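You operate a simulated robot arm through the tools that you are given. There is no shell and no other tool.

The job below is to be done with a simulated two-armed robot. You get a single attempt, and the scene is never put back.

TASK
Set the job card's look and store it as dawn.
Fine: dim and the first colour full up, the second at half; other faders and scenes stay.

It is judged by the outcome, as a careful person would: the job done as asked, and still so three seconds after it is handed in. It fails if anything else is knocked over, pushed out of place, dropped, spilled or broken.

THE ROBOT
Two 7-joint arms with fingered hands on one trunk that stands fixed in place. Base frame: the origin is at the foot of the trunk, x ahead of it, y to its left, z up; the work surface is at about z = 0.84. Units: m, degrees, N and s.
The left shoulder is at [0.05, 0.214, 0.869], the right one opposite. With the tool pointing down near the work surface each hand reaches from about 0.38 to 0.88 m from the base axis, measured 20 degrees to its own side. Payload 3 kg a hand.
The tool frame of a hand sits at the grasp point between the pads (the TCP): z along the fingers, y along the line on which they close. The tips reach 0.026 m beyond it. The gripper opens to 0.132 m; its body begins 0.073 m behind the TCP. The gripper is a hand of 3 fingers: y runs from the thumb to the fingers, the wrist lies at [0, 0, -0.229] in the tool frame, and closing takes about 1.5 s.
Orientation is told as [roll, pitch, yaw] about the base's x, y, z axes, in that order, counted from this pose: with the fingers straight down and closing along the base's y, the tool's x points along the base's -x, its y along +y and its z along -z.

THE INTERFACE
- The arms move only by the tool arm_command. It takes "left_rows", "right_rows" or both (then of equal length, played together; a hand with none holds still); each is a list of rows, each a list of 7 numbers: the turn, a rotation vector about the tool's x, y, z in degrees, then the shift along the tool's x, y, z in m, then the closure, from 0 (fully open) to 1 (shut). In form: [[wx, wy, wz, x, y, z, hand], ...]. A call has 1 to 20 rows; each row shifts and turns the commanded pose from where the row before left it, along the tool's axes as they then stand. A row lasts 0.2 s, in which the tool goes at most 0.05 m and 8.6 degrees; a call with a longer step from one row to the next is refused whole, and so is a gripper value outside its range. A pose out of reach is approached as far as the arm can. The call stops where the force on the tool passes 40 N (or 10 N more than at its start, if that is more) or the arm is blocked; 0.2 s more then pass. Each finger travels about 0.072 m/s and halts on what it meets, pressing with about 34 N; the grip force reading is that of the motor and also rises with nothing between the fingers. The clock runs only during rows and for 0.2 s after the last one: add rows that do not move to give the fingers time. It gives the time, the measured TCP pose, the force on the tool (base axes), the opening and the grip force at its end, in the units of the frame above (readings bear some noise), with the torque about the TCP (base axes, N m) and any sound that the robot's microphone picked up.
- Cameras (640 x 400 px; columns grow to the right, rows downward): "scene" is now at [0.0311, 0.0234, 1.4827]; the picture's right is [0.20, -0.98, 0.00], its down [-0.68, -0.14, -0.72] and it looks along [0.71, 0.15, -0.69] (base axes); focal length 257 px, centre (320, 200). "left" rides on the left gripper at [-0.062, 0.003, -0.092] in its tool frame; the picture's right is [-0.05, -1.00, 0.00], its down [0.83, -0.04, -0.56] and it looks along [0.55, -0.03, 0.83] (tool axes); focal length 230 px, centre (320, 200). "right" rides on the right gripper at [0.061, 0.003, -0.092] in its tool frame; the picture's right is [-0.05, 1.00, 0.00], its down [-0.83, -0.04, -0.56] and it looks along [-0.55, -0.03, 0.83] (tool axes); focal length 230 px, centre (320, 200). There is no depth. A picture from a camera that has moved, and an enlarged one, comes with that camera's place and axes in the base frame and with its lens. The place of the scene camera against the robot may be out by one fixed shift of up to 0.012 m in any direction.
- grab_frame(camera): a new picture of that camera. It takes no simulated time.
- grasp_type(shape, hand): the hand has 3 fingers and takes this shape, open, in about a second: jaw (thumb against the fingers, like two jaws); tri (thumb and two fingers); tip (a fingertip pinch); poke (one finger out to press); point (the index stretched); flat (the hand flat); cup (the hand cupped); fist (a fist). The gripper value then closes the fingers along that shape, each until it touches; the sizes above hold for jaw. It gives what a move gives, with no picture.
- head_to(pan, tilt): turns the head with the scene camera to pan (to the left, within 86 degrees either way) and tilt (down, from -29 to 69), counted from straight ahead of the robot. It gives what a move gives.
- zoom(camera, box): a new picture of the part [left, top, right, bottom] of that camera's present view, enlarged. It takes no simulated time.
- close_job(): hands the job in; it is judged then, once.

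Places have to be worked out from the pictures, the camera data and where the tool is seen. Open the grippers and draw the arms clear of the work before you hand the job in, unless the task says otherwise.

The tools are called after "Call:" as name(argument=value, ...) on one line, values as JSON. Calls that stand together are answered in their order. arm_command: Moves the arms, as the interface text tells. Its arguments: {"type":"object","properties":{"left_rows":{"type":"array"},"right_rows":{"type":"array"}},"required":[]} The other tools are called the same way: grasp_type (shape, hand) gives the hand a shape; head_to (pan, tilt) turns the head that bears the scene camera; grab_frame (camera) takes a picture; zoom (camera, box) takes an enlarged picture of a part of a camera's view; close_job () hands the job in.

At the start:

```text
time_s: 0.0
left_position: [0.4528, 0.4369, 1.099]
left_tool_rot: [0.0, 0.0, 17.8]
left_wrist_force: [0.2, 0.9, 0.5]
left_torque: [-0.02, -0.02, 0.0]
left_gripper_width: 0.1321
left_gripper_force: 0.0
left_shape: jaw
right_position: [0.6302, 0.0007, 1.0494]
right_tool_rot: [-0.1, -0.1, 17.8]
right_wrist_force: [0.0, 0.3, 0.0]
right_torque: [0.01, 0.03, 0.0]
right_gripper_width: 0.1318
right_gripper_force: 0.2
right_shape: jaw
head pan, tilt (commanded): [11.8, 43.8]
```

scene: 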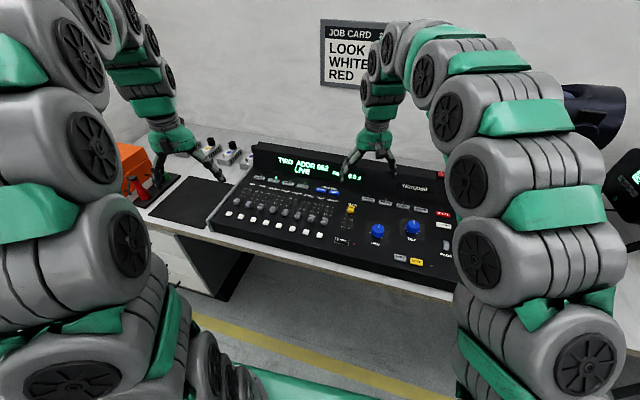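
right: 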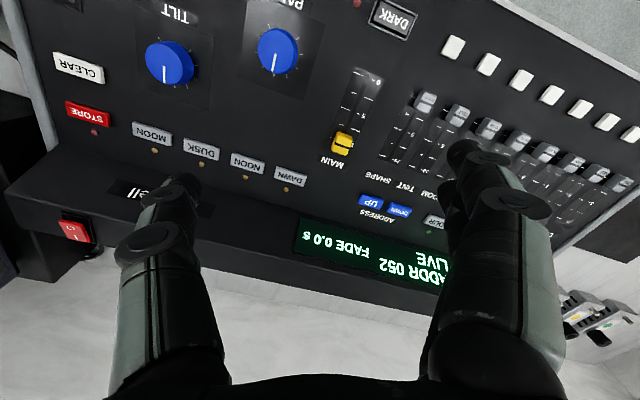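
left: 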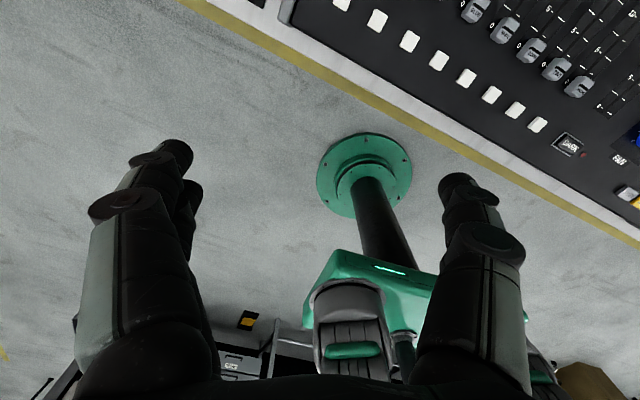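

I start by looking closely at the job card and the console, before any movement.

Call:
zoom(camera="scene", box=[200, 130, 480, 305])

Call:
zoom(camera="scene", box=[300, 10, 420, 100])

Call:
zoom(camera="right", box=[320, 0, 640, 200])

Call:
zoom(camera="right", box=[0, 0, 320, 200])

```text
2.29 times, centred on (340, 218) of scene
camera zoom: at [0.0311, 0.0234, 1.4827], right [0.2, -0.98, 0.0], down [-0.68, -0.14, -0.72], along [0.71, 0.15, -0.69], focal length 587 px, centre (274, 160)
```

zoom: 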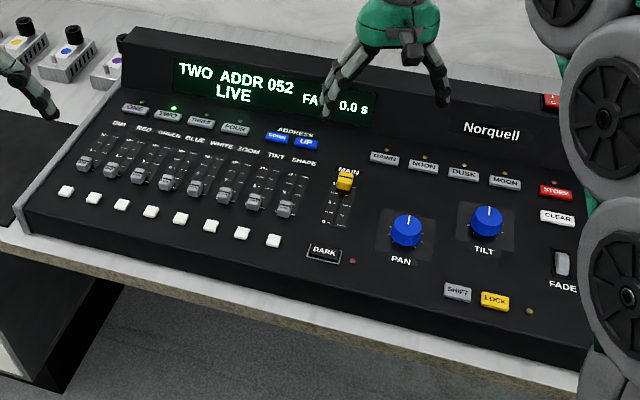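

```text
4.44 times, centred on (360, 55) of scene
camera zoom: at [0.0311, 0.0234, 1.4827], right [0.2, -0.98, 0.0], down [-0.68, -0.14, -0.72], along [0.71, 0.15, -0.69], focal length 1141 px, centre (142, 844)
```

zoom: 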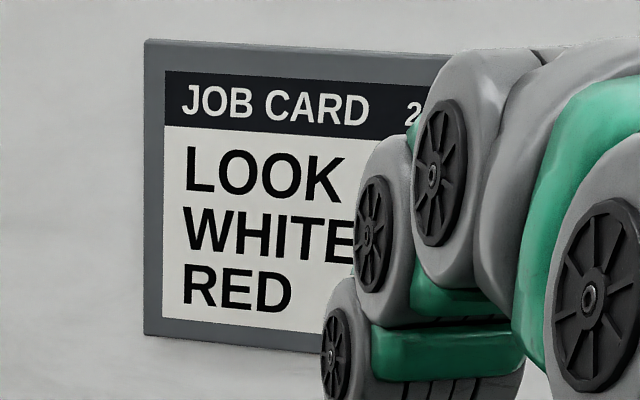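

```text
2.00 times, centred on (480, 100) of right
camera zoom: at [0.5705, -0.0162, 1.1419], right [-0.26, 0.97, 0.0], down [0.8, 0.21, 0.56], along [0.54, 0.14, -0.83], focal length 460 px, centre (0, 400)
```

zoom: 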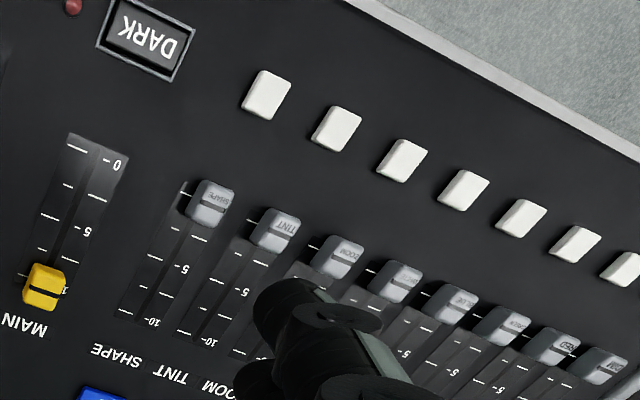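

```text
2.00 times, centred on (160, 100) of right
camera zoom: at [0.5705, -0.0162, 1.1419], right [-0.26, 0.97, 0.0], down [0.8, 0.21, 0.56], along [0.54, 0.14, -0.83], focal length 460 px, centre (640, 400)
```

zoom: 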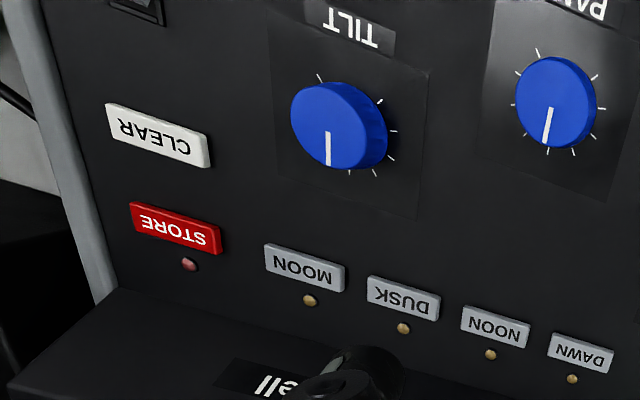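

The card's right side is hidden behind the right arm. I pan the head to see what is around the right side before moving the arm out of the way.

Call:
head_to(pan=-30, tilt=35)

Call:
grab_frame(camera="scene")

```text
time_s: 1.1
left_position: [0.454, 0.4367, 1.0989]
left_tool_rot: [0.0, -0.1, 17.8]
left_wrist_force: [0.7, 0.7, 0.4]
left_torque: [-0.02, 0.01, 0.04]
left_gripper_width: 0.1317
left_gripper_force: 0.0
left_shape: jaw
right_position: [0.6297, -0.001, 1.0494]
right_tool_rot: [0.0, 0.0, 17.9]
right_wrist_force: [0.7, 0.1, 0.2]
right_torque: [-0.03, 0.01, 0.01]
right_gripper_width: 0.1319
right_gripper_force: 0.2
right_shape: jaw
head pan, tilt (commanded): [-30.0, 35.0]
```

```text
taken
camera scene: at [0.0269, -0.0374, 1.4958], right [-0.5, -0.87, 0.0], down [-0.5, 0.29, -0.82], along [0.71, -0.41, -0.57], focal length 257 px, centre (320, 200)
```

scene: 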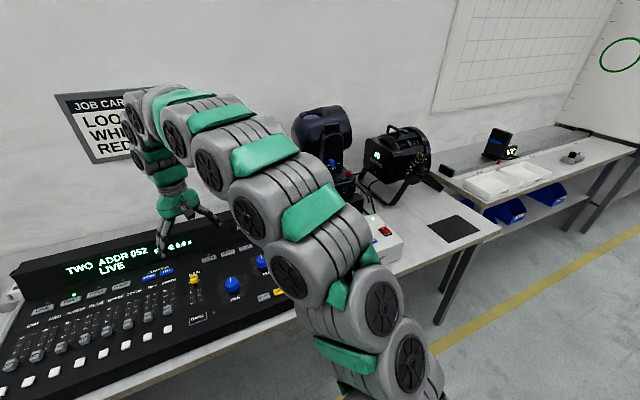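

The surroundings on the right are clear near the trunk. I draw the right hand up and back to the right so the card and the console can be seen.

Call:
arm_command(right_rows=[[0, 0, 0, 0.0, 0, -0.04, 0], [0, 0, 0, 0.0, 0, -0.04, 0], [0, 0, 0, 0.031, -0.0215, 0, 0], [0, 0, 0, 0.031, -0.0215, 0, 0], [0, 0, 0, 0.031, -0.0215, 0, 0], [0, 0, 0, 0.031, -0.0215, 0, 0], [0, 0, 0, 0.031, -0.0215, 0, 0], [0, 0, 0, 0.031, -0.0215, 0, 0], [0, 0, 0, 0.031, -0.0215, 0, 0], [0, 0, 0, 0.031, -0.0215, 0, 0], [0, 0, 0, 0.031, -0.0215, 0, 0], [0, 0, 0, 0.031, -0.0215, 0, 0]])

Call:
head_to(pan=0, tilt=35)

Call:
grab_frame(camera="scene")

```text
time_s: 3.7
left_position: [0.4534, 0.4379, 1.0974]
left_tool_rot: [0.0, 0.0, 17.8]
left_wrist_force: [-0.1, -0.4, -0.7]
left_torque: [0.03, -0.01, 0.0]
left_gripper_width: 0.1319
left_gripper_force: 0.1
left_shape: jaw
right_position: [0.3996, -0.2993, 1.1276]
right_tool_rot: [0.0, 0.0, 17.9]
right_wrist_force: [0.6, 0.0, 0.0]
right_torque: [-0.02, 0.07, 0.0]
right_gripper_width: 0.1321
right_gripper_force: 0.0
right_shape: jaw
head pan, tilt (commanded): [-30.0, 35.0]
```

```text
time_s: 4.6
left_position: [0.4535, 0.4382, 1.0978]
left_tool_rot: [0.0, 0.0, 17.8]
left_wrist_force: [-0.4, -0.1, -0.7]
left_torque: [0.0, 0.02, 0.01]
left_gripper_width: 0.1315
left_gripper_force: 0.2
left_shape: jaw
right_position: [0.3999, -0.2984, 1.1279]
right_tool_rot: [0.0, 0.0, 17.8]
right_wrist_force: [-0.3, 0.2, -0.8]
right_torque: [0.03, -0.03, 0.01]
right_gripper_width: 0.1318
right_gripper_force: 0.0
right_shape: jaw
head pan, tilt (commanded): [0.0, 35.0]
```

```text
taken
camera scene: at [0.0387, 0.0065, 1.4959], right [0.0, -1.0, 0.0], down [-0.57, 0.0, -0.82], along [0.82, 0.0, -0.57], focal length 257 px, centre (320, 200)
```

scene: 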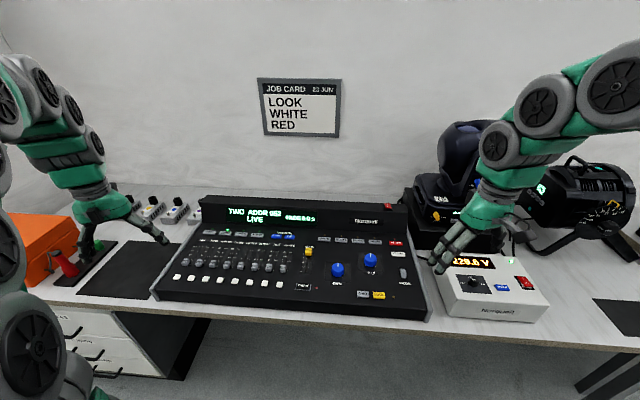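

Call:
zoom(camera="scene", box=[250, 70, 350, 140])

Call:
zoom(camera="scene", box=[150, 190, 310, 310])

Call:
zoom(camera="scene", box=[280, 190, 440, 320])

Call:
zoom(camera="scene", box=[400, 110, 640, 330])

Call:
zoom(camera="scene", box=[0, 150, 240, 330])

```text
5.71 times, centred on (300, 105) of scene
camera zoom: at [0.0387, 0.0065, 1.4959], right [0.0, -1.0, 0.0], down [-0.57, 0.0, -0.82], along [0.82, 0.0, -0.57], focal length 1468 px, centre (434, 743)
```

zoom: 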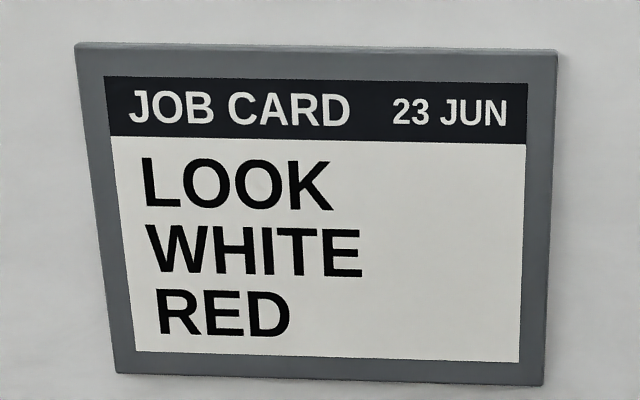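

```text
3.33 times, centred on (230, 250) of scene
camera zoom: at [0.0387, 0.0065, 1.4959], right [0.0, -1.0, 0.0], down [-0.57, 0.0, -0.82], along [0.82, 0.0, -0.57], focal length 856 px, centre (620, 33)
```

zoom: 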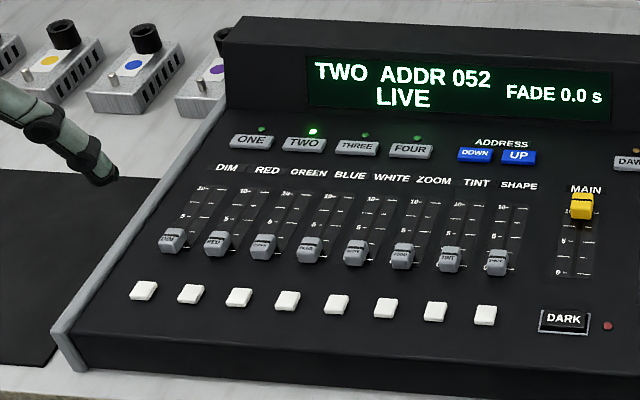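

```text
3.08 times, centred on (360, 255) of scene
camera zoom: at [0.0387, 0.0065, 1.4959], right [0.0, -1.0, 0.0], down [-0.57, 0.0, -0.82], along [0.82, 0.0, -0.57], focal length 790 px, centre (197, 31)
```

zoom: 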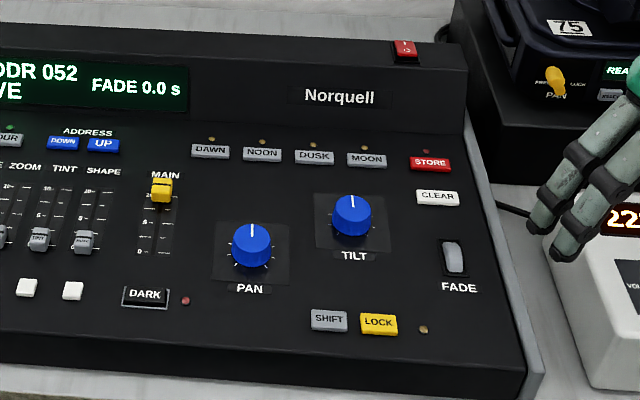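

```text
1.82 times, centred on (520, 220) of scene
camera zoom: at [0.0387, 0.0065, 1.4959], right [0.0, -1.0, 0.0], down [-0.57, 0.0, -0.82], along [0.82, 0.0, -0.57], focal length 467 px, centre (-44, 164)
```

zoom: 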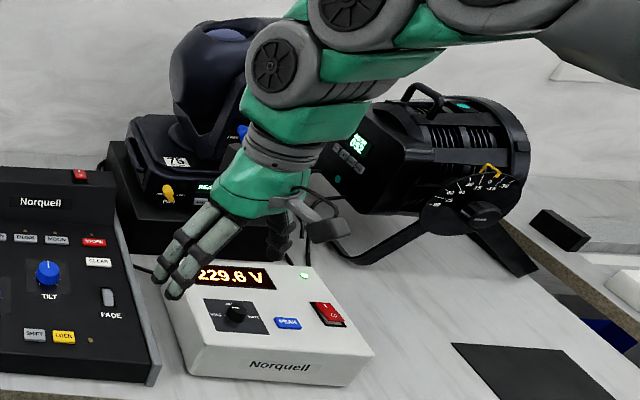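

```text
2.22 times, centred on (120, 240) of scene
camera zoom: at [0.0387, 0.0065, 1.4959], right [0.0, -1.0, 0.0], down [-0.57, 0.0, -0.82], along [0.82, 0.0, -0.57], focal length 571 px, centre (764, 111)
```

zoom: 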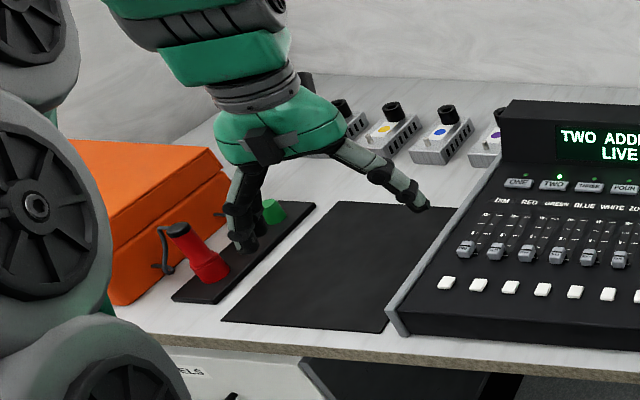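

The card asks for WHITE (first colour) full and RED (second) half, with DIM full; all faders are at 0 now and MAIN is up. I shape both hands for poking and look at where the fingertip comes to stand.

Call:
grasp_type(shape="poke", hand="left")

Call:
grab_frame(camera="left")

Call:
zoom(camera="scene", box=[0, 150, 240, 330])

```text
time_s: 5.5
left_position: [0.4543, 0.4381, 1.0983]
left_tool_rot: [0.0, 0.0, 17.8]
left_wrist_force: [-0.4, 0.6, 0.1]
left_torque: [0.02, 0.01, 0.0]
left_gripper_width: 0.0
left_gripper_force: 0.1
left_shape: poke
right_position: [0.401, -0.2998, 1.1284]
right_tool_rot: [0.0, 0.0, 17.9]
right_wrist_force: [-0.8, -0.6, -0.1]
right_torque: [0.0, 0.01, -0.03]
right_gripper_width: 0.132
right_gripper_force: 0.1
right_shape: jaw
head pan, tilt (commanded): [0.0, 35.0]
```

```text
taken
camera left: at [0.5105, 0.4593, 1.1907], right [0.35, -0.94, 0.0], down [-0.78, -0.29, 0.55], along [-0.52, -0.2, -0.83], focal length 230 px, centre (320, 200)
```

left: 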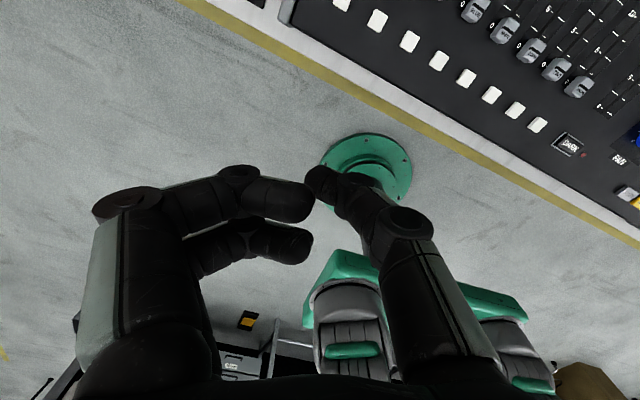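

```text
2.22 times, centred on (120, 240) of scene
camera zoom: at [0.0387, 0.0066, 1.4959], right [0.0, -1.0, 0.0], down [-0.57, 0.0, -0.82], along [0.82, 0.0, -0.57], focal length 571 px, centre (764, 111)
```

zoom: 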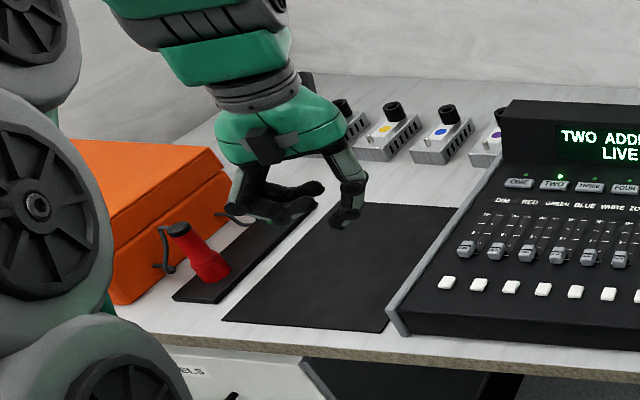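

In poke the thumb is out near the tool axis, but the curled fingers sit close to it. I zoom on it and compare with the point shape.

Call:
zoom(camera="left", box=[80, 120, 480, 370])

Call:
grasp_type(shape="point", hand="left")

Call:
zoom(camera="left", box=[80, 120, 480, 370])

Call:
zoom(camera="scene", box=[60, 170, 180, 245])

```text
1.60 times, centred on (280, 245) of left
camera zoom: at [0.5105, 0.4593, 1.1907], right [0.35, -0.94, 0.0], down [-0.78, -0.29, 0.55], along [-0.52, -0.2, -0.83], focal length 368 px, centre (384, 128)
```

zoom: 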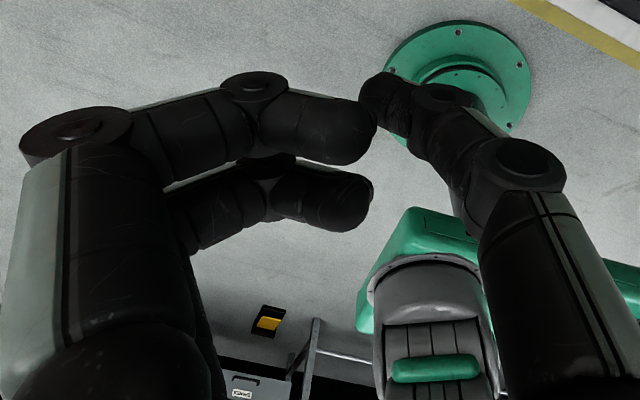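

```text
time_s: 6.4
left_position: [0.4532, 0.4379, 1.0983]
left_tool_rot: [0.0, 0.1, 17.9]
left_wrist_force: [-0.1, -0.1, 0.0]
left_torque: [0.01, 0.02, 0.01]
left_gripper_width: 0.0
left_gripper_force: 0.0
left_shape: point
right_position: [0.4008, -0.2996, 1.1285]
right_tool_rot: [-0.1, 0.0, 17.8]
right_wrist_force: [-0.4, 0.3, 0.1]
right_torque: [-0.02, 0.01, 0.0]
right_gripper_width: 0.1319
right_gripper_force: 0.1
right_shape: jaw
head pan, tilt (commanded): [0.0, 35.0]
```

```text
1.60 times, centred on (280, 245) of left
camera zoom: at [0.5105, 0.4592, 1.1906], right [0.35, -0.94, 0.0], down [-0.78, -0.29, 0.55], along [-0.52, -0.2, -0.83], focal length 368 px, centre (384, 128)
```

zoom: 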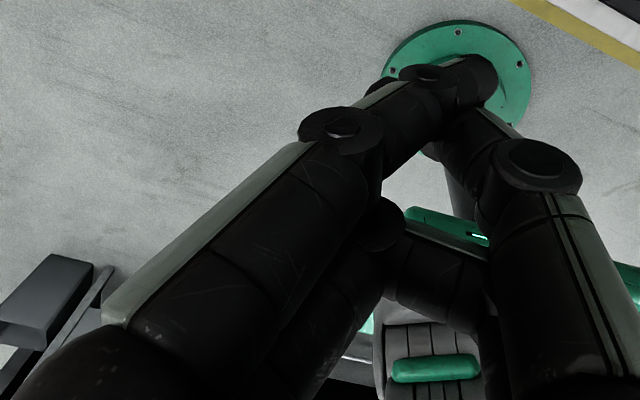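

```text
5.33 times, centred on (120, 208) of scene
camera zoom: at [0.0387, 0.0066, 1.4959], right [0.0, -1.0, 0.0], down [-0.57, 0.0, -0.82], along [0.82, 0.0, -0.57], focal length 1370 px, centre (1387, 160)
```

zoom: 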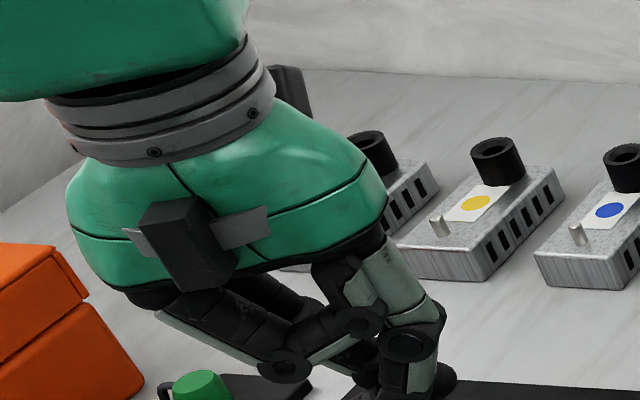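

Point brings the index over to the thumb's side. I check the tip pinch too, as that could grip a fader cap directly.

Call:
grasp_type(shape="tip", hand="left")

Call:
zoom(camera="left", box=[80, 120, 480, 370])

Call:
zoom(camera="scene", box=[60, 170, 180, 245])

```text
time_s: 7.3
left_position: [0.4548, 0.4387, 1.0989]
left_tool_rot: [-0.1, 0.0, 17.8]
left_wrist_force: [0.1, -0.2, -0.2]
left_torque: [0.01, -0.01, 0.0]
left_gripper_width: 0.095
left_gripper_force: 0.1
left_shape: tip
right_position: [0.3999, -0.2993, 1.1283]
right_tool_rot: [0.0, 0.0, 17.8]
right_wrist_force: [0.3, -0.5, 0.2]
right_torque: [0.0, 0.0, 0.01]
right_gripper_width: 0.132
right_gripper_force: 0.0
right_shape: jaw
head pan, tilt (commanded): [0.0, 35.0]
```

```text
1.60 times, centred on (280, 245) of left
camera zoom: at [0.5105, 0.4593, 1.1906], right [0.35, -0.94, 0.0], down [-0.78, -0.29, 0.55], along [-0.52, -0.2, -0.83], focal length 368 px, centre (384, 128)
```

zoom: 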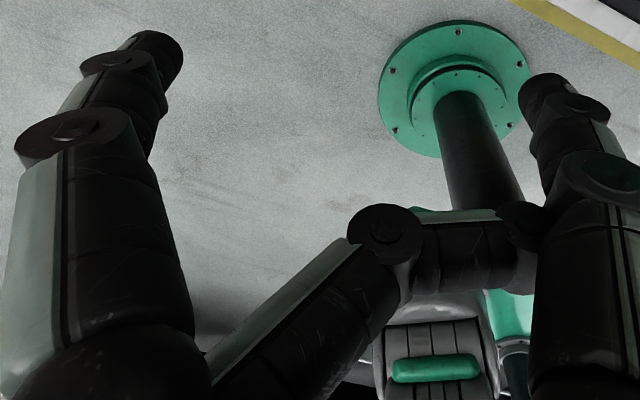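

```text
5.33 times, centred on (120, 208) of scene
camera zoom: at [0.0387, 0.0066, 1.4959], right [0.0, -1.0, 0.0], down [-0.57, 0.0, -0.82], along [0.82, 0.0, -0.57], focal length 1370 px, centre (1387, 160)
```

zoom: 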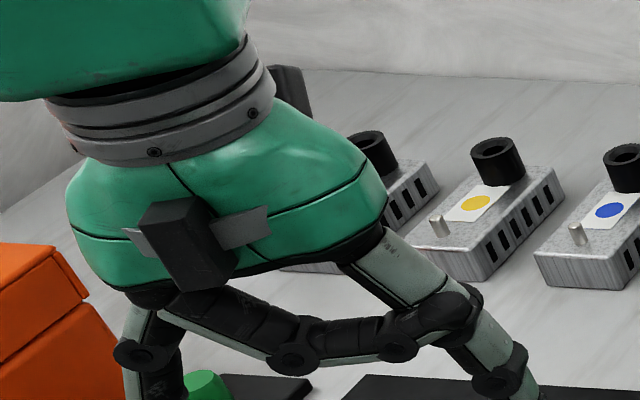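

Poke gives the slimmest single tip with the other fingers lifted, so I return the left hand to it. The console seems rotated by about -5 degrees and the faders lie near x 0.55-0.6, y 0.1-0.4; I move the left hand high above them and turn it to yaw -5 for a look.

Call:
grasp_type(shape="poke", hand="left")

Call:
arm_command(left_rows=[[0, 0, 0, -0.0235, -0.0282, 0, 0], [0, 0, 0, -0.0235, -0.0282, 0, 0], [0, 0, 0, -0.0235, -0.0282, 0, 0], [0, 0, 0, -0.0235, -0.0282, 0, 0], [0, 0, 0, -0.0235, -0.0282, 0, 0], [0, 0, 0, -0.0235, -0.0282, 0, 0], [0, 0, 7.6, 0, 0, 0, 0], [0, 0, 7.6, 0, 0, 0, 0], [0, 0, 7.6, 0, 0, 0, 0], [0, 0, 0, 0, 0, 0, 0]])

Call:
grab_frame(camera="left")

Call:
grab_frame(camera="scene")

```text
time_s: 8.2
left_position: [0.4548, 0.4374, 1.0975]
left_tool_rot: [-0.1, 0.0, 17.9]
left_wrist_force: [0.0, -0.6, 0.3]
left_torque: [0.03, 0.01, 0.02]
left_gripper_width: 0.0003
left_gripper_force: 0.0
left_shape: poke
right_position: [0.4004, -0.3002, 1.1277]
right_tool_rot: [0.0, 0.1, 17.8]
right_wrist_force: [-1.1, -0.5, -0.2]
right_torque: [0.01, 0.02, 0.01]
right_gripper_width: 0.1322
right_gripper_force: 0.0
right_shape: jaw
head pan, tilt (commanded): [0.0, 35.0]
```

```text
time_s: 10.4
left_position: [0.64, 0.3192, 1.0988]
left_tool_rot: [0.0, 0.1, -5.1]
left_wrist_force: [-0.4, 0.0, -1.3]
left_torque: [0.0, -0.01, -0.01]
left_gripper_width: 0.0001
left_gripper_force: 0.0
left_shape: poke
right_position: [0.3998, -0.2994, 1.1284]
right_tool_rot: [0.0, -0.1, 17.7]
right_wrist_force: [0.3, -0.3, 0.6]
right_torque: [-0.02, 0.03, -0.01]
right_gripper_width: 0.1319
right_gripper_force: 0.1
right_shape: jaw
head pan, tilt (commanded): [0.0, 35.0]
```

```text
taken
camera left: at [0.7004, 0.3166, 1.191], right [-0.04, -1.0, 0.0], down [-0.83, 0.03, 0.55], along [-0.55, 0.02, -0.83], focal length 230 px, centre (320, 200)
```

left: 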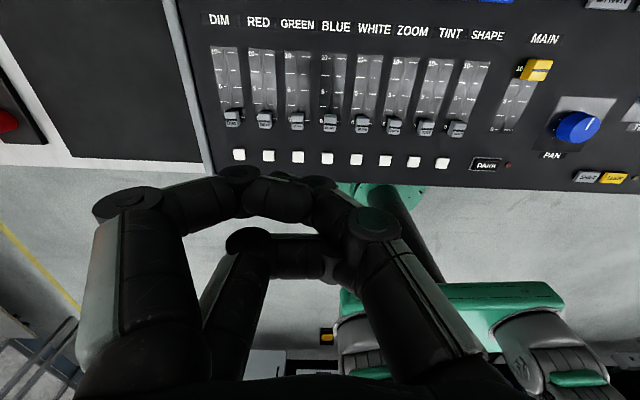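

```text
taken
camera scene: at [0.0387, 0.0066, 1.4959], right [0.0, -1.0, 0.0], down [-0.57, 0.0, -0.82], along [0.82, 0.0, -0.57], focal length 257 px, centre (320, 200)
```

scene: 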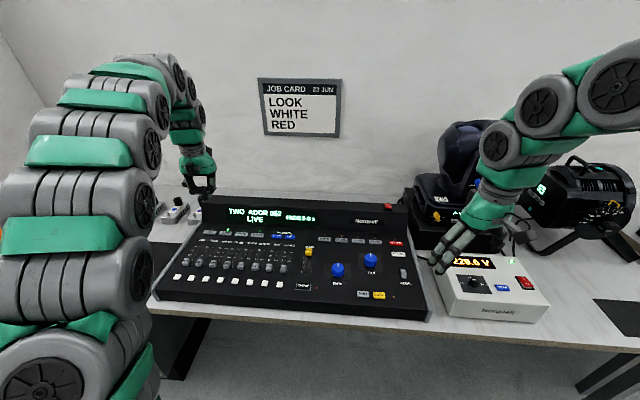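

The left camera now sees all faders squarely. I zoom in to measure the caps and the scale marks.

Call:
zoom(camera="left", box=[190, 0, 350, 100])

Call:
zoom(camera="left", box=[190, 70, 350, 170])

Call:
zoom(camera="left", box=[330, 20, 490, 180])

Call:
zoom(camera="left", box=[210, 140, 410, 265])

```text
4.00 times, centred on (270, 50) of left
camera zoom: at [0.7004, 0.3166, 1.191], right [-0.04, -1.0, 0.0], down [-0.83, 0.03, 0.55], along [-0.55, 0.02, -0.83], focal length 920 px, centre (520, 800)
```

zoom: 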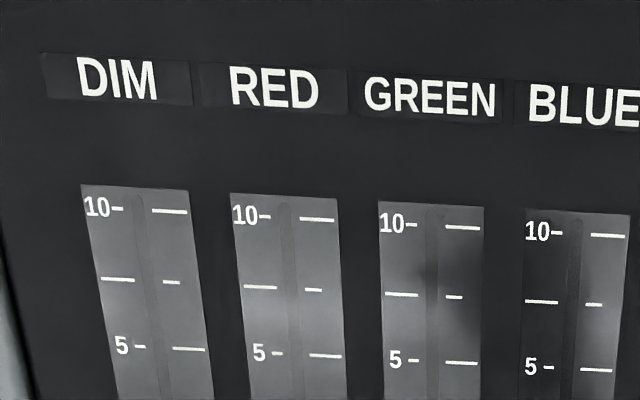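

```text
4.00 times, centred on (270, 120) of left
camera zoom: at [0.7004, 0.3166, 1.191], right [-0.04, -1.0, 0.0], down [-0.83, 0.03, 0.55], along [-0.55, 0.02, -0.83], focal length 920 px, centre (520, 520)
```

zoom: 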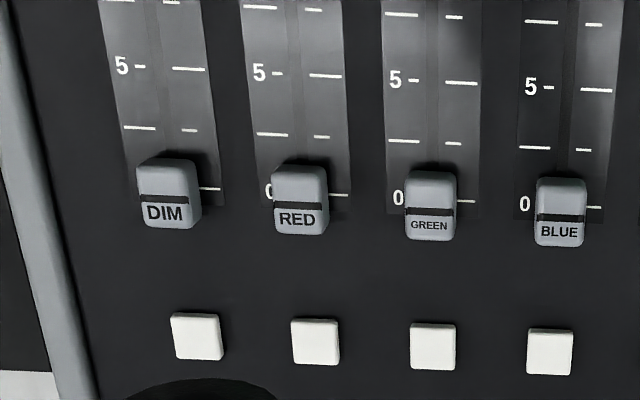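

```text
2.50 times, centred on (410, 100) of left
camera zoom: at [0.7004, 0.3166, 1.191], right [-0.04, -1.0, 0.0], down [-0.83, 0.03, 0.55], along [-0.55, 0.02, -0.83], focal length 575 px, centre (95, 450)
```

zoom: 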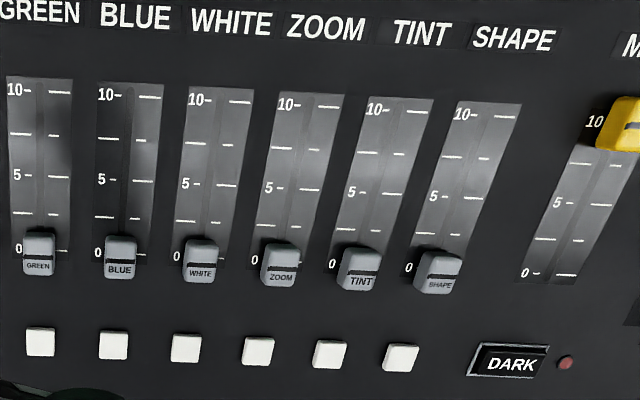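

```text
3.20 times, centred on (310, 202) of left
camera zoom: at [0.7004, 0.3166, 1.191], right [-0.04, -1.0, 0.0], down [-0.83, 0.03, 0.55], along [-0.55, 0.02, -0.83], focal length 736 px, centre (352, 192)
```

zoom: 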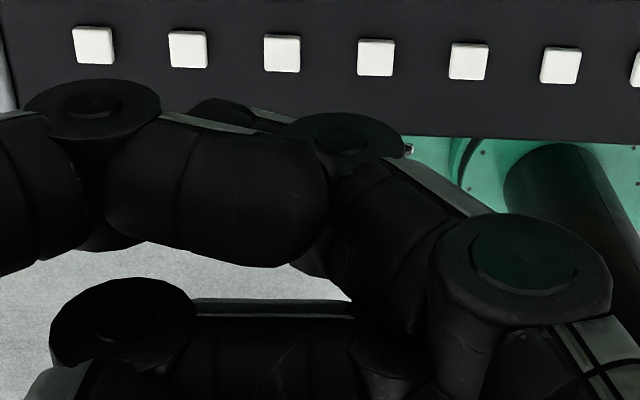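

The hand looks different from the first poke: the thumb and fingers seem to overlap. I look closer at the shape from the scene camera.

Call:
zoom(camera="scene", box=[155, 130, 255, 210])

Call:
zoom(camera="left", box=[80, 120, 480, 370])

```text
5.00 times, centred on (205, 170) of scene
camera zoom: at [0.0387, 0.0066, 1.4959], right [0.0, -1.0, 0.0], down [-0.57, 0.0, -0.82], along [0.82, 0.0, -0.57], focal length 1284 px, centre (895, 350)
```

zoom: 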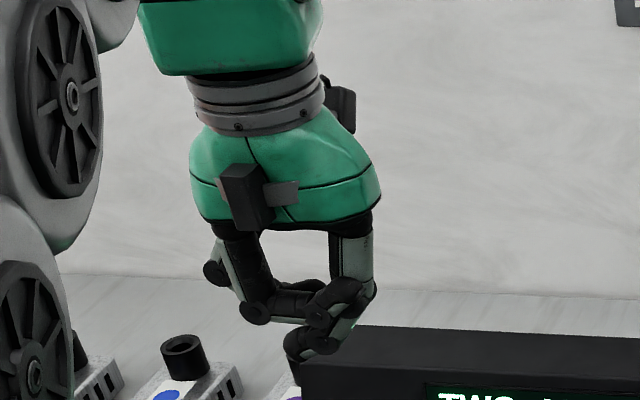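

```text
1.60 times, centred on (280, 245) of left
camera zoom: at [0.7004, 0.3166, 1.191], right [-0.04, -1.0, 0.0], down [-0.83, 0.03, 0.55], along [-0.55, 0.02, -0.83], focal length 368 px, centre (384, 128)
```

zoom: 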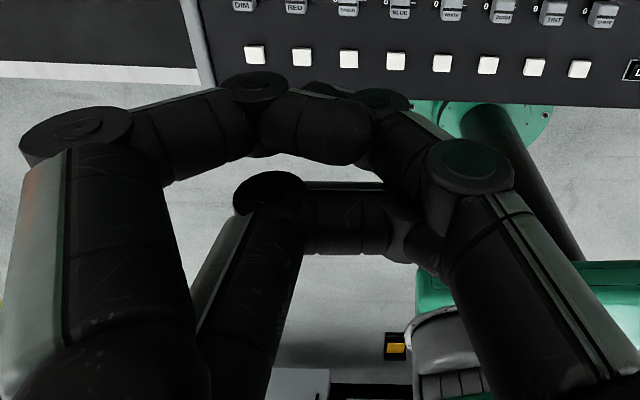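

The thumb has been caught under the fingers in the change from tip. I open the hand to jaw first and then take poke again, as in the first clean case.

Call:
grasp_type(shape="jaw", hand="left")

Call:
grasp_type(shape="poke", hand="left")

Call:
zoom(camera="left", box=[80, 120, 480, 370])

Call:
zoom(camera="scene", box=[155, 130, 255, 210])

```text
time_s: 11.3
left_position: [0.6387, 0.3196, 1.0981]
left_tool_rot: [0.0, 0.0, -5.0]
left_wrist_force: [0.5, -0.2, -0.3]
left_torque: [-0.01, -0.01, -0.02]
left_gripper_width: 0.0948
left_gripper_force: 0.2
left_shape: jaw
right_position: [0.3992, -0.3, 1.1279]
right_tool_rot: [0.0, 0.0, 17.7]
right_wrist_force: [-0.1, 0.7, -0.9]
right_torque: [0.03, 0.0, -0.03]
right_gripper_width: 0.1319
right_gripper_force: 0.1
right_shape: jaw
head pan, tilt (commanded): [0.0, 35.0]
```

```text
time_s: 12.2
left_position: [0.6388, 0.3185, 1.0985]
left_tool_rot: [-0.1, 0.0, -5.0]
left_wrist_force: [-0.5, -1.3, 0.4]
left_torque: [0.0, -0.01, 0.03]
left_gripper_width: 0.0001
left_gripper_force: 0.1
left_shape: poke
right_position: [0.4003, -0.3, 1.1278]
right_tool_rot: [0.0, 0.0, 17.8]
right_wrist_force: [-0.3, -0.3, -0.3]
right_torque: [0.02, -0.02, 0.02]
right_gripper_width: 0.132
right_gripper_force: 0.0
right_shape: jaw
head pan, tilt (commanded): [0.0, 35.0]
```

```text
1.60 times, centred on (280, 245) of left
camera zoom: at [0.7003, 0.317, 1.1909], right [-0.04, -1.0, 0.0], down [-0.83, 0.03, 0.55], along [-0.55, 0.02, -0.83], focal length 368 px, centre (384, 128)
```

zoom: 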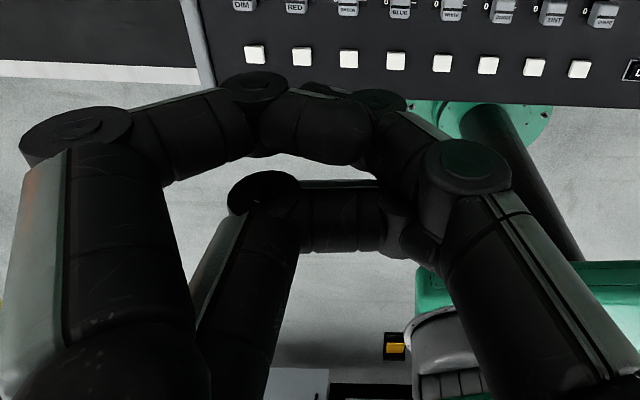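

```text
5.00 times, centred on (205, 170) of scene
camera zoom: at [0.0387, 0.0066, 1.4959], right [0.0, -1.0, 0.0], down [-0.57, 0.0, -0.82], along [0.82, 0.0, -0.57], focal length 1284 px, centre (895, 350)
```

zoom: 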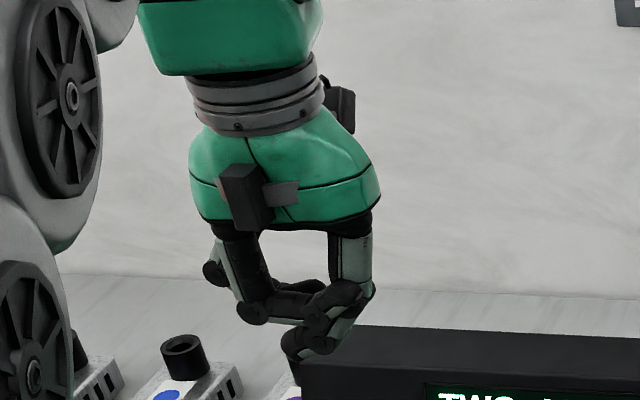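

The poke tip is the curved thumb, reaching only a little below the fingers. I check the point shape again from both cameras, giving it time to settle.

Call:
grasp_type(shape="jaw", hand="left")

Call:
grasp_type(shape="point", hand="left")

Call:
arm_command(left_rows=[[0, 0, 0, 0, 0, 0, 0], [0, 0, 0, 0, 0, 0, 0], [0, 0, 0, 0, 0, 0, 0], [0, 0, 0, 0, 0, 0, 0]])

Call:
zoom(camera="left", box=[80, 120, 480, 370])

Call:
zoom(camera="scene", box=[155, 130, 255, 210])

```text
time_s: 13.1
left_position: [0.6393, 0.3193, 1.0985]
left_tool_rot: [-0.1, 0.0, -4.9]
left_wrist_force: [0.9, -0.2, 0.4]
left_torque: [0.0, -0.02, 0.01]
left_gripper_width: 0.0949
left_gripper_force: 0.0
left_shape: jaw
right_position: [0.4009, -0.3003, 1.1286]
right_tool_rot: [-0.1, 0.0, 17.8]
right_wrist_force: [-0.4, 0.5, 0.3]
right_torque: [-0.02, 0.03, 0.0]
right_gripper_width: 0.1319
right_gripper_force: 0.1
right_shape: jaw
head pan, tilt (commanded): [0.0, 35.0]
```

```text
time_s: 14.0
left_position: [0.6403, 0.319, 1.0968]
left_tool_rot: [0.0, 0.1, -5.0]
left_wrist_force: [-0.9, 0.1, 0.5]
left_torque: [0.02, 0.03, 0.05]
left_gripper_width: 0.0002
left_gripper_force: 0.0
left_shape: point
right_position: [0.3996, -0.2999, 1.1288]
right_tool_rot: [0.0, 0.0, 17.8]
right_wrist_force: [0.3, -0.3, 0.0]
right_torque: [-0.01, -0.03, 0.02]
right_gripper_width: 0.1319
right_gripper_force: 0.1
right_shape: jaw
head pan, tilt (commanded): [0.0, 35.0]
```

```text
time_s: 15.0
left_position: [0.64, 0.3196, 1.0985]
left_tool_rot: [0.0, 0.0, -5.1]
left_wrist_force: [1.1, 0.5, -0.4]
left_torque: [-0.04, 0.0, 0.04]
left_gripper_width: 0.0001
left_gripper_force: 0.0
left_shape: point
right_position: [0.3992, -0.2995, 1.1286]
right_tool_rot: [0.0, -0.1, 17.9]
right_wrist_force: [-0.2, -0.6, -0.5]
right_torque: [0.02, 0.01, 0.04]
right_gripper_width: 0.1319
right_gripper_force: 0.0
right_shape: jaw
head pan, tilt (commanded): [0.0, 35.0]
```

```text
1.60 times, centred on (280, 245) of left
camera zoom: at [0.7004, 0.3169, 1.1909], right [-0.04, -1.0, 0.0], down [-0.83, 0.03, 0.55], along [-0.55, 0.02, -0.83], focal length 368 px, centre (384, 128)
```

zoom: 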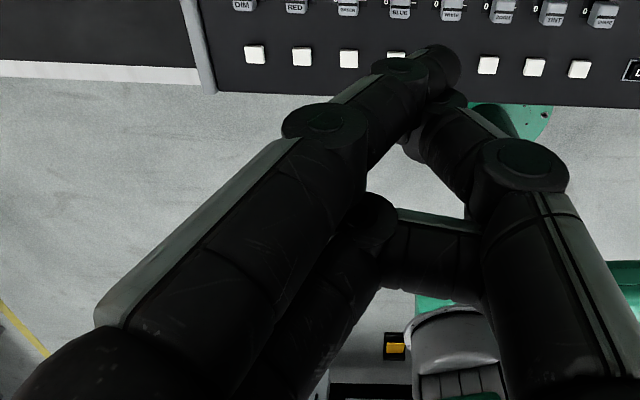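

```text
5.00 times, centred on (205, 170) of scene
camera zoom: at [0.0387, 0.0066, 1.4959], right [0.0, -1.0, 0.0], down [-0.57, 0.0, -0.82], along [0.82, 0.0, -0.57], focal length 1284 px, centre (895, 350)
```

zoom: 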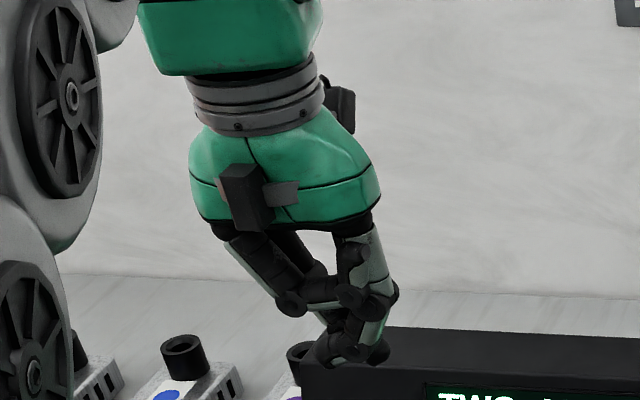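

Point puts two tips side by side, so poke remains the better one. I go back to poke and lower the hand 0.07 m for a second view, to triangulate the panel height.

Call:
grasp_type(shape="jaw", hand="left")

Call:
grasp_type(shape="poke", hand="left")

Call:
arm_command(left_rows=[[0, 0, 0, 0, 0, 0.035, 0], [0, 0, 0, 0, 0, 0.035, 0], [0, 0, 0, 0, 0, 0, 0], [0, 0, 0, 0, 0, 0, 0]])

Call:
grab_frame(camera="left")

Call:
zoom(camera="left", box=[160, 0, 320, 100])

Call:
zoom(camera="left", box=[160, 60, 320, 160])

Call:
zoom(camera="left", box=[320, 0, 480, 100])

Call:
zoom(camera="left", box=[320, 60, 480, 160])

```text
time_s: 15.9
left_position: [0.6398, 0.3181, 1.0983]
left_tool_rot: [0.1, 0.0, -5.0]
left_wrist_force: [-0.1, -0.3, 0.3]
left_torque: [-0.02, 0.02, -0.03]
left_gripper_width: 0.0951
left_gripper_force: 0.1
left_shape: jaw
right_position: [0.4, -0.3, 1.1281]
right_tool_rot: [0.0, 0.1, 17.7]
right_wrist_force: [-0.1, 0.9, -1.1]
right_torque: [-0.02, -0.02, 0.03]
right_gripper_width: 0.1318
right_gripper_force: 0.0
right_shape: jaw
head pan, tilt (commanded): [0.0, 35.0]
```

```text
time_s: 16.8
left_position: [0.6408, 0.3193, 1.0973]
left_tool_rot: [0.0, 0.0, -5.0]
left_wrist_force: [-0.1, -0.1, 0.4]
left_torque: [-0.01, 0.02, 0.02]
left_gripper_width: 0.0
left_gripper_force: 0.1
left_shape: poke
right_position: [0.3998, -0.2999, 1.1289]
right_tool_rot: [0.0, 0.0, 17.9]
right_wrist_force: [0.7, -0.2, 0.4]
right_torque: [-0.04, -0.01, 0.03]
right_gripper_width: 0.1318
right_gripper_force: 0.1
right_shape: jaw
head pan, tilt (commanded): [0.0, 35.0]
```

```text
time_s: 17.8
left_position: [0.6405, 0.3192, 1.0286]
left_tool_rot: [0.0, 0.0, -5.0]
left_wrist_force: [0.0, 0.1, 0.3]
left_torque: [-0.01, 0.0, 0.01]
left_gripper_width: 0.0
left_gripper_force: 0.0
left_shape: poke
right_position: [0.3996, -0.3014, 1.1296]
right_tool_rot: [0.0, 0.0, 17.7]
right_wrist_force: [0.6, 0.0, -0.1]
right_torque: [0.0, 0.02, 0.01]
right_gripper_width: 0.1319
right_gripper_force: 0.0
right_shape: jaw
head pan, tilt (commanded): [0.0, 35.0]
```

```text
taken
camera left: at [0.7009, 0.3174, 1.1207], right [-0.04, -1.0, 0.0], down [-0.83, 0.03, 0.56], along [-0.55, 0.02, -0.83], focal length 230 px, centre (320, 200)
```

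left: 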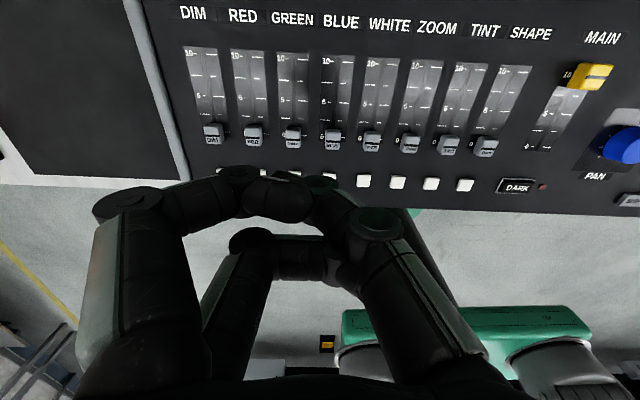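

```text
4.00 times, centred on (240, 50) of left
camera zoom: at [0.7009, 0.3174, 1.1207], right [-0.04, -1.0, 0.0], down [-0.83, 0.03, 0.56], along [-0.55, 0.02, -0.83], focal length 920 px, centre (640, 800)
```

zoom: 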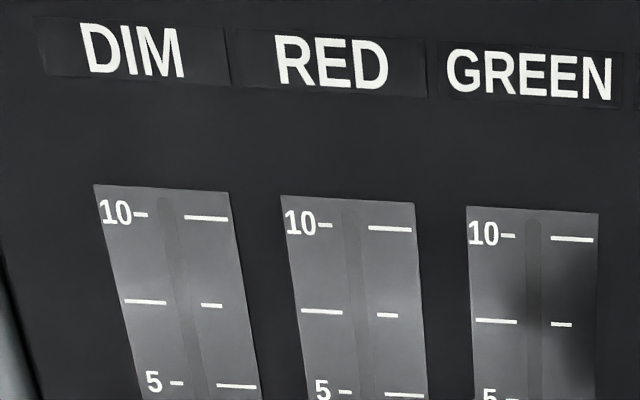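

```text
4.00 times, centred on (240, 110) of left
camera zoom: at [0.7009, 0.3174, 1.1207], right [-0.04, -1.0, 0.0], down [-0.83, 0.03, 0.56], along [-0.55, 0.02, -0.83], focal length 920 px, centre (640, 560)
```

zoom: 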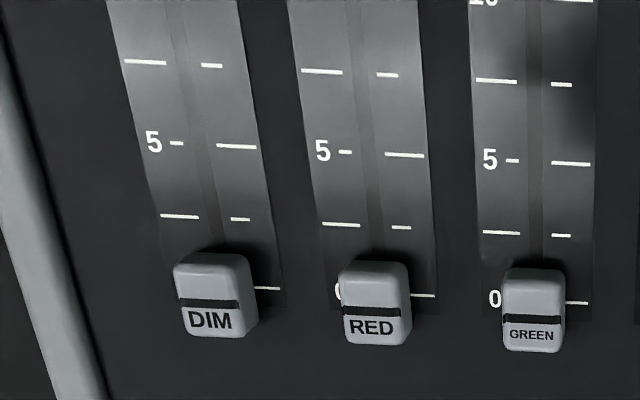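

```text
4.00 times, centred on (400, 50) of left
camera zoom: at [0.7009, 0.3174, 1.1207], right [-0.04, -1.0, 0.0], down [-0.83, 0.03, 0.56], along [-0.55, 0.02, -0.83], focal length 920 px, centre (0, 800)
```

zoom: 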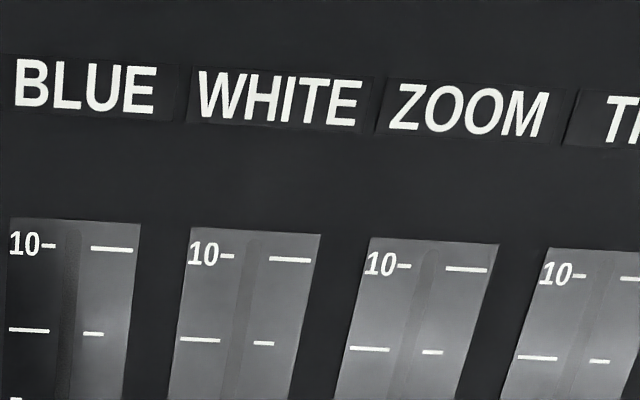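

```text
4.00 times, centred on (400, 110) of left
camera zoom: at [0.7009, 0.3174, 1.1207], right [-0.04, -1.0, 0.0], down [-0.83, 0.03, 0.56], along [-0.55, 0.02, -0.83], focal length 920 px, centre (0, 560)
```

zoom: 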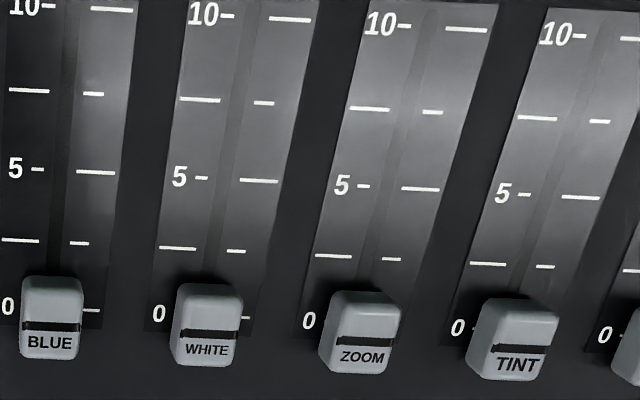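

The panel lies near z 0.845, cap tops near 0.858, travel about 77 mm along a -4.8 degree direction. The poke thumb lies almost flat, so I try a closed tip pinch as the pushing tool instead and look at it.

Call:
grasp_type(shape="tip", hand="left")

Call:
arm_command(left_rows=[[0, 0, 0, 0, 0, -0.01, 0.5], [0, 0, 0, 0, 0, -0.01, 1], [0, 0, 0, 0, 0, -0.01, 1], [0, 0, 0, 0, 0, -0.01, 1], [0, 0, 0, 0, 0, -0.01, 1], [0, 0, 0, 0, 0, -0.01, 1], [0, 0, 0, 0, 0, -0.01, 1], [0, 0, 0, 0, 0, 0, 1], [0, 0, 0, 0, 0, 0, 1], [0, 0, 0, 0, 0, 0, 1]])

Call:
zoom(camera="left", box=[80, 120, 480, 370])

Call:
zoom(camera="scene", box=[155, 130, 255, 210])

```text
time_s: 18.7
left_position: [0.6399, 0.3203, 1.0271]
left_tool_rot: [0.0, 0.0, -5.1]
left_wrist_force: [1.4, -0.6, 0.1]
left_torque: [-0.02, 0.01, -0.02]
left_gripper_width: 0.0949
left_gripper_force: 0.2
left_shape: tip
right_position: [0.3989, -0.3003, 1.1283]
right_tool_rot: [0.0, 0.0, 17.8]
right_wrist_force: [0.3, -0.5, 0.2]
right_torque: [0.02, -0.03, -0.03]
right_gripper_width: 0.1317
right_gripper_force: 0.0
right_shape: jaw
head pan, tilt (commanded): [0.0, 35.0]
```

```text
time_s: 20.9
left_position: [0.6401, 0.3181, 1.0983]
left_tool_rot: [-0.1, 0.0, -4.9]
left_wrist_force: [-0.5, -1.0, 0.2]
left_torque: [-0.03, -0.01, 0.0]
left_gripper_width: 0.0
left_gripper_force: 34.3
left_shape: tip
right_position: [0.4002, -0.2999, 1.128]
right_tool_rot: [-0.1, -0.1, 17.8]
right_wrist_force: [0.4, 0.6, -0.2]
right_torque: [-0.03, 0.04, -0.02]
right_gripper_width: 0.1319
right_gripper_force: 0.0
right_shape: jaw
head pan, tilt (commanded): [0.0, 35.0]
```

```text
1.60 times, centred on (280, 245) of left
camera zoom: at [0.7006, 0.3171, 1.1907], right [-0.04, -1.0, 0.0], down [-0.83, 0.03, 0.55], along [-0.55, 0.02, -0.83], focal length 368 px, centre (384, 128)
```

zoom: 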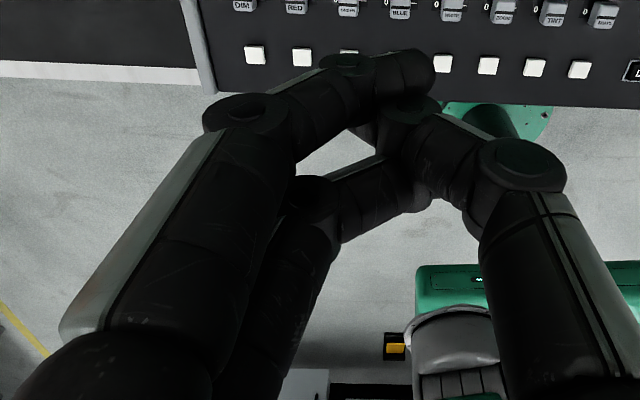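

```text
5.00 times, centred on (205, 170) of scene
camera zoom: at [0.0387, 0.0066, 1.4959], right [0.0, -1.0, 0.0], down [-0.57, 0.0, -0.82], along [0.82, 0.0, -0.57], focal length 1284 px, centre (895, 350)
```

zoom: 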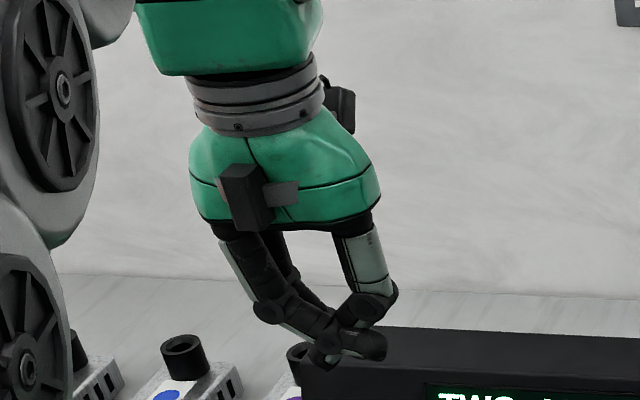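

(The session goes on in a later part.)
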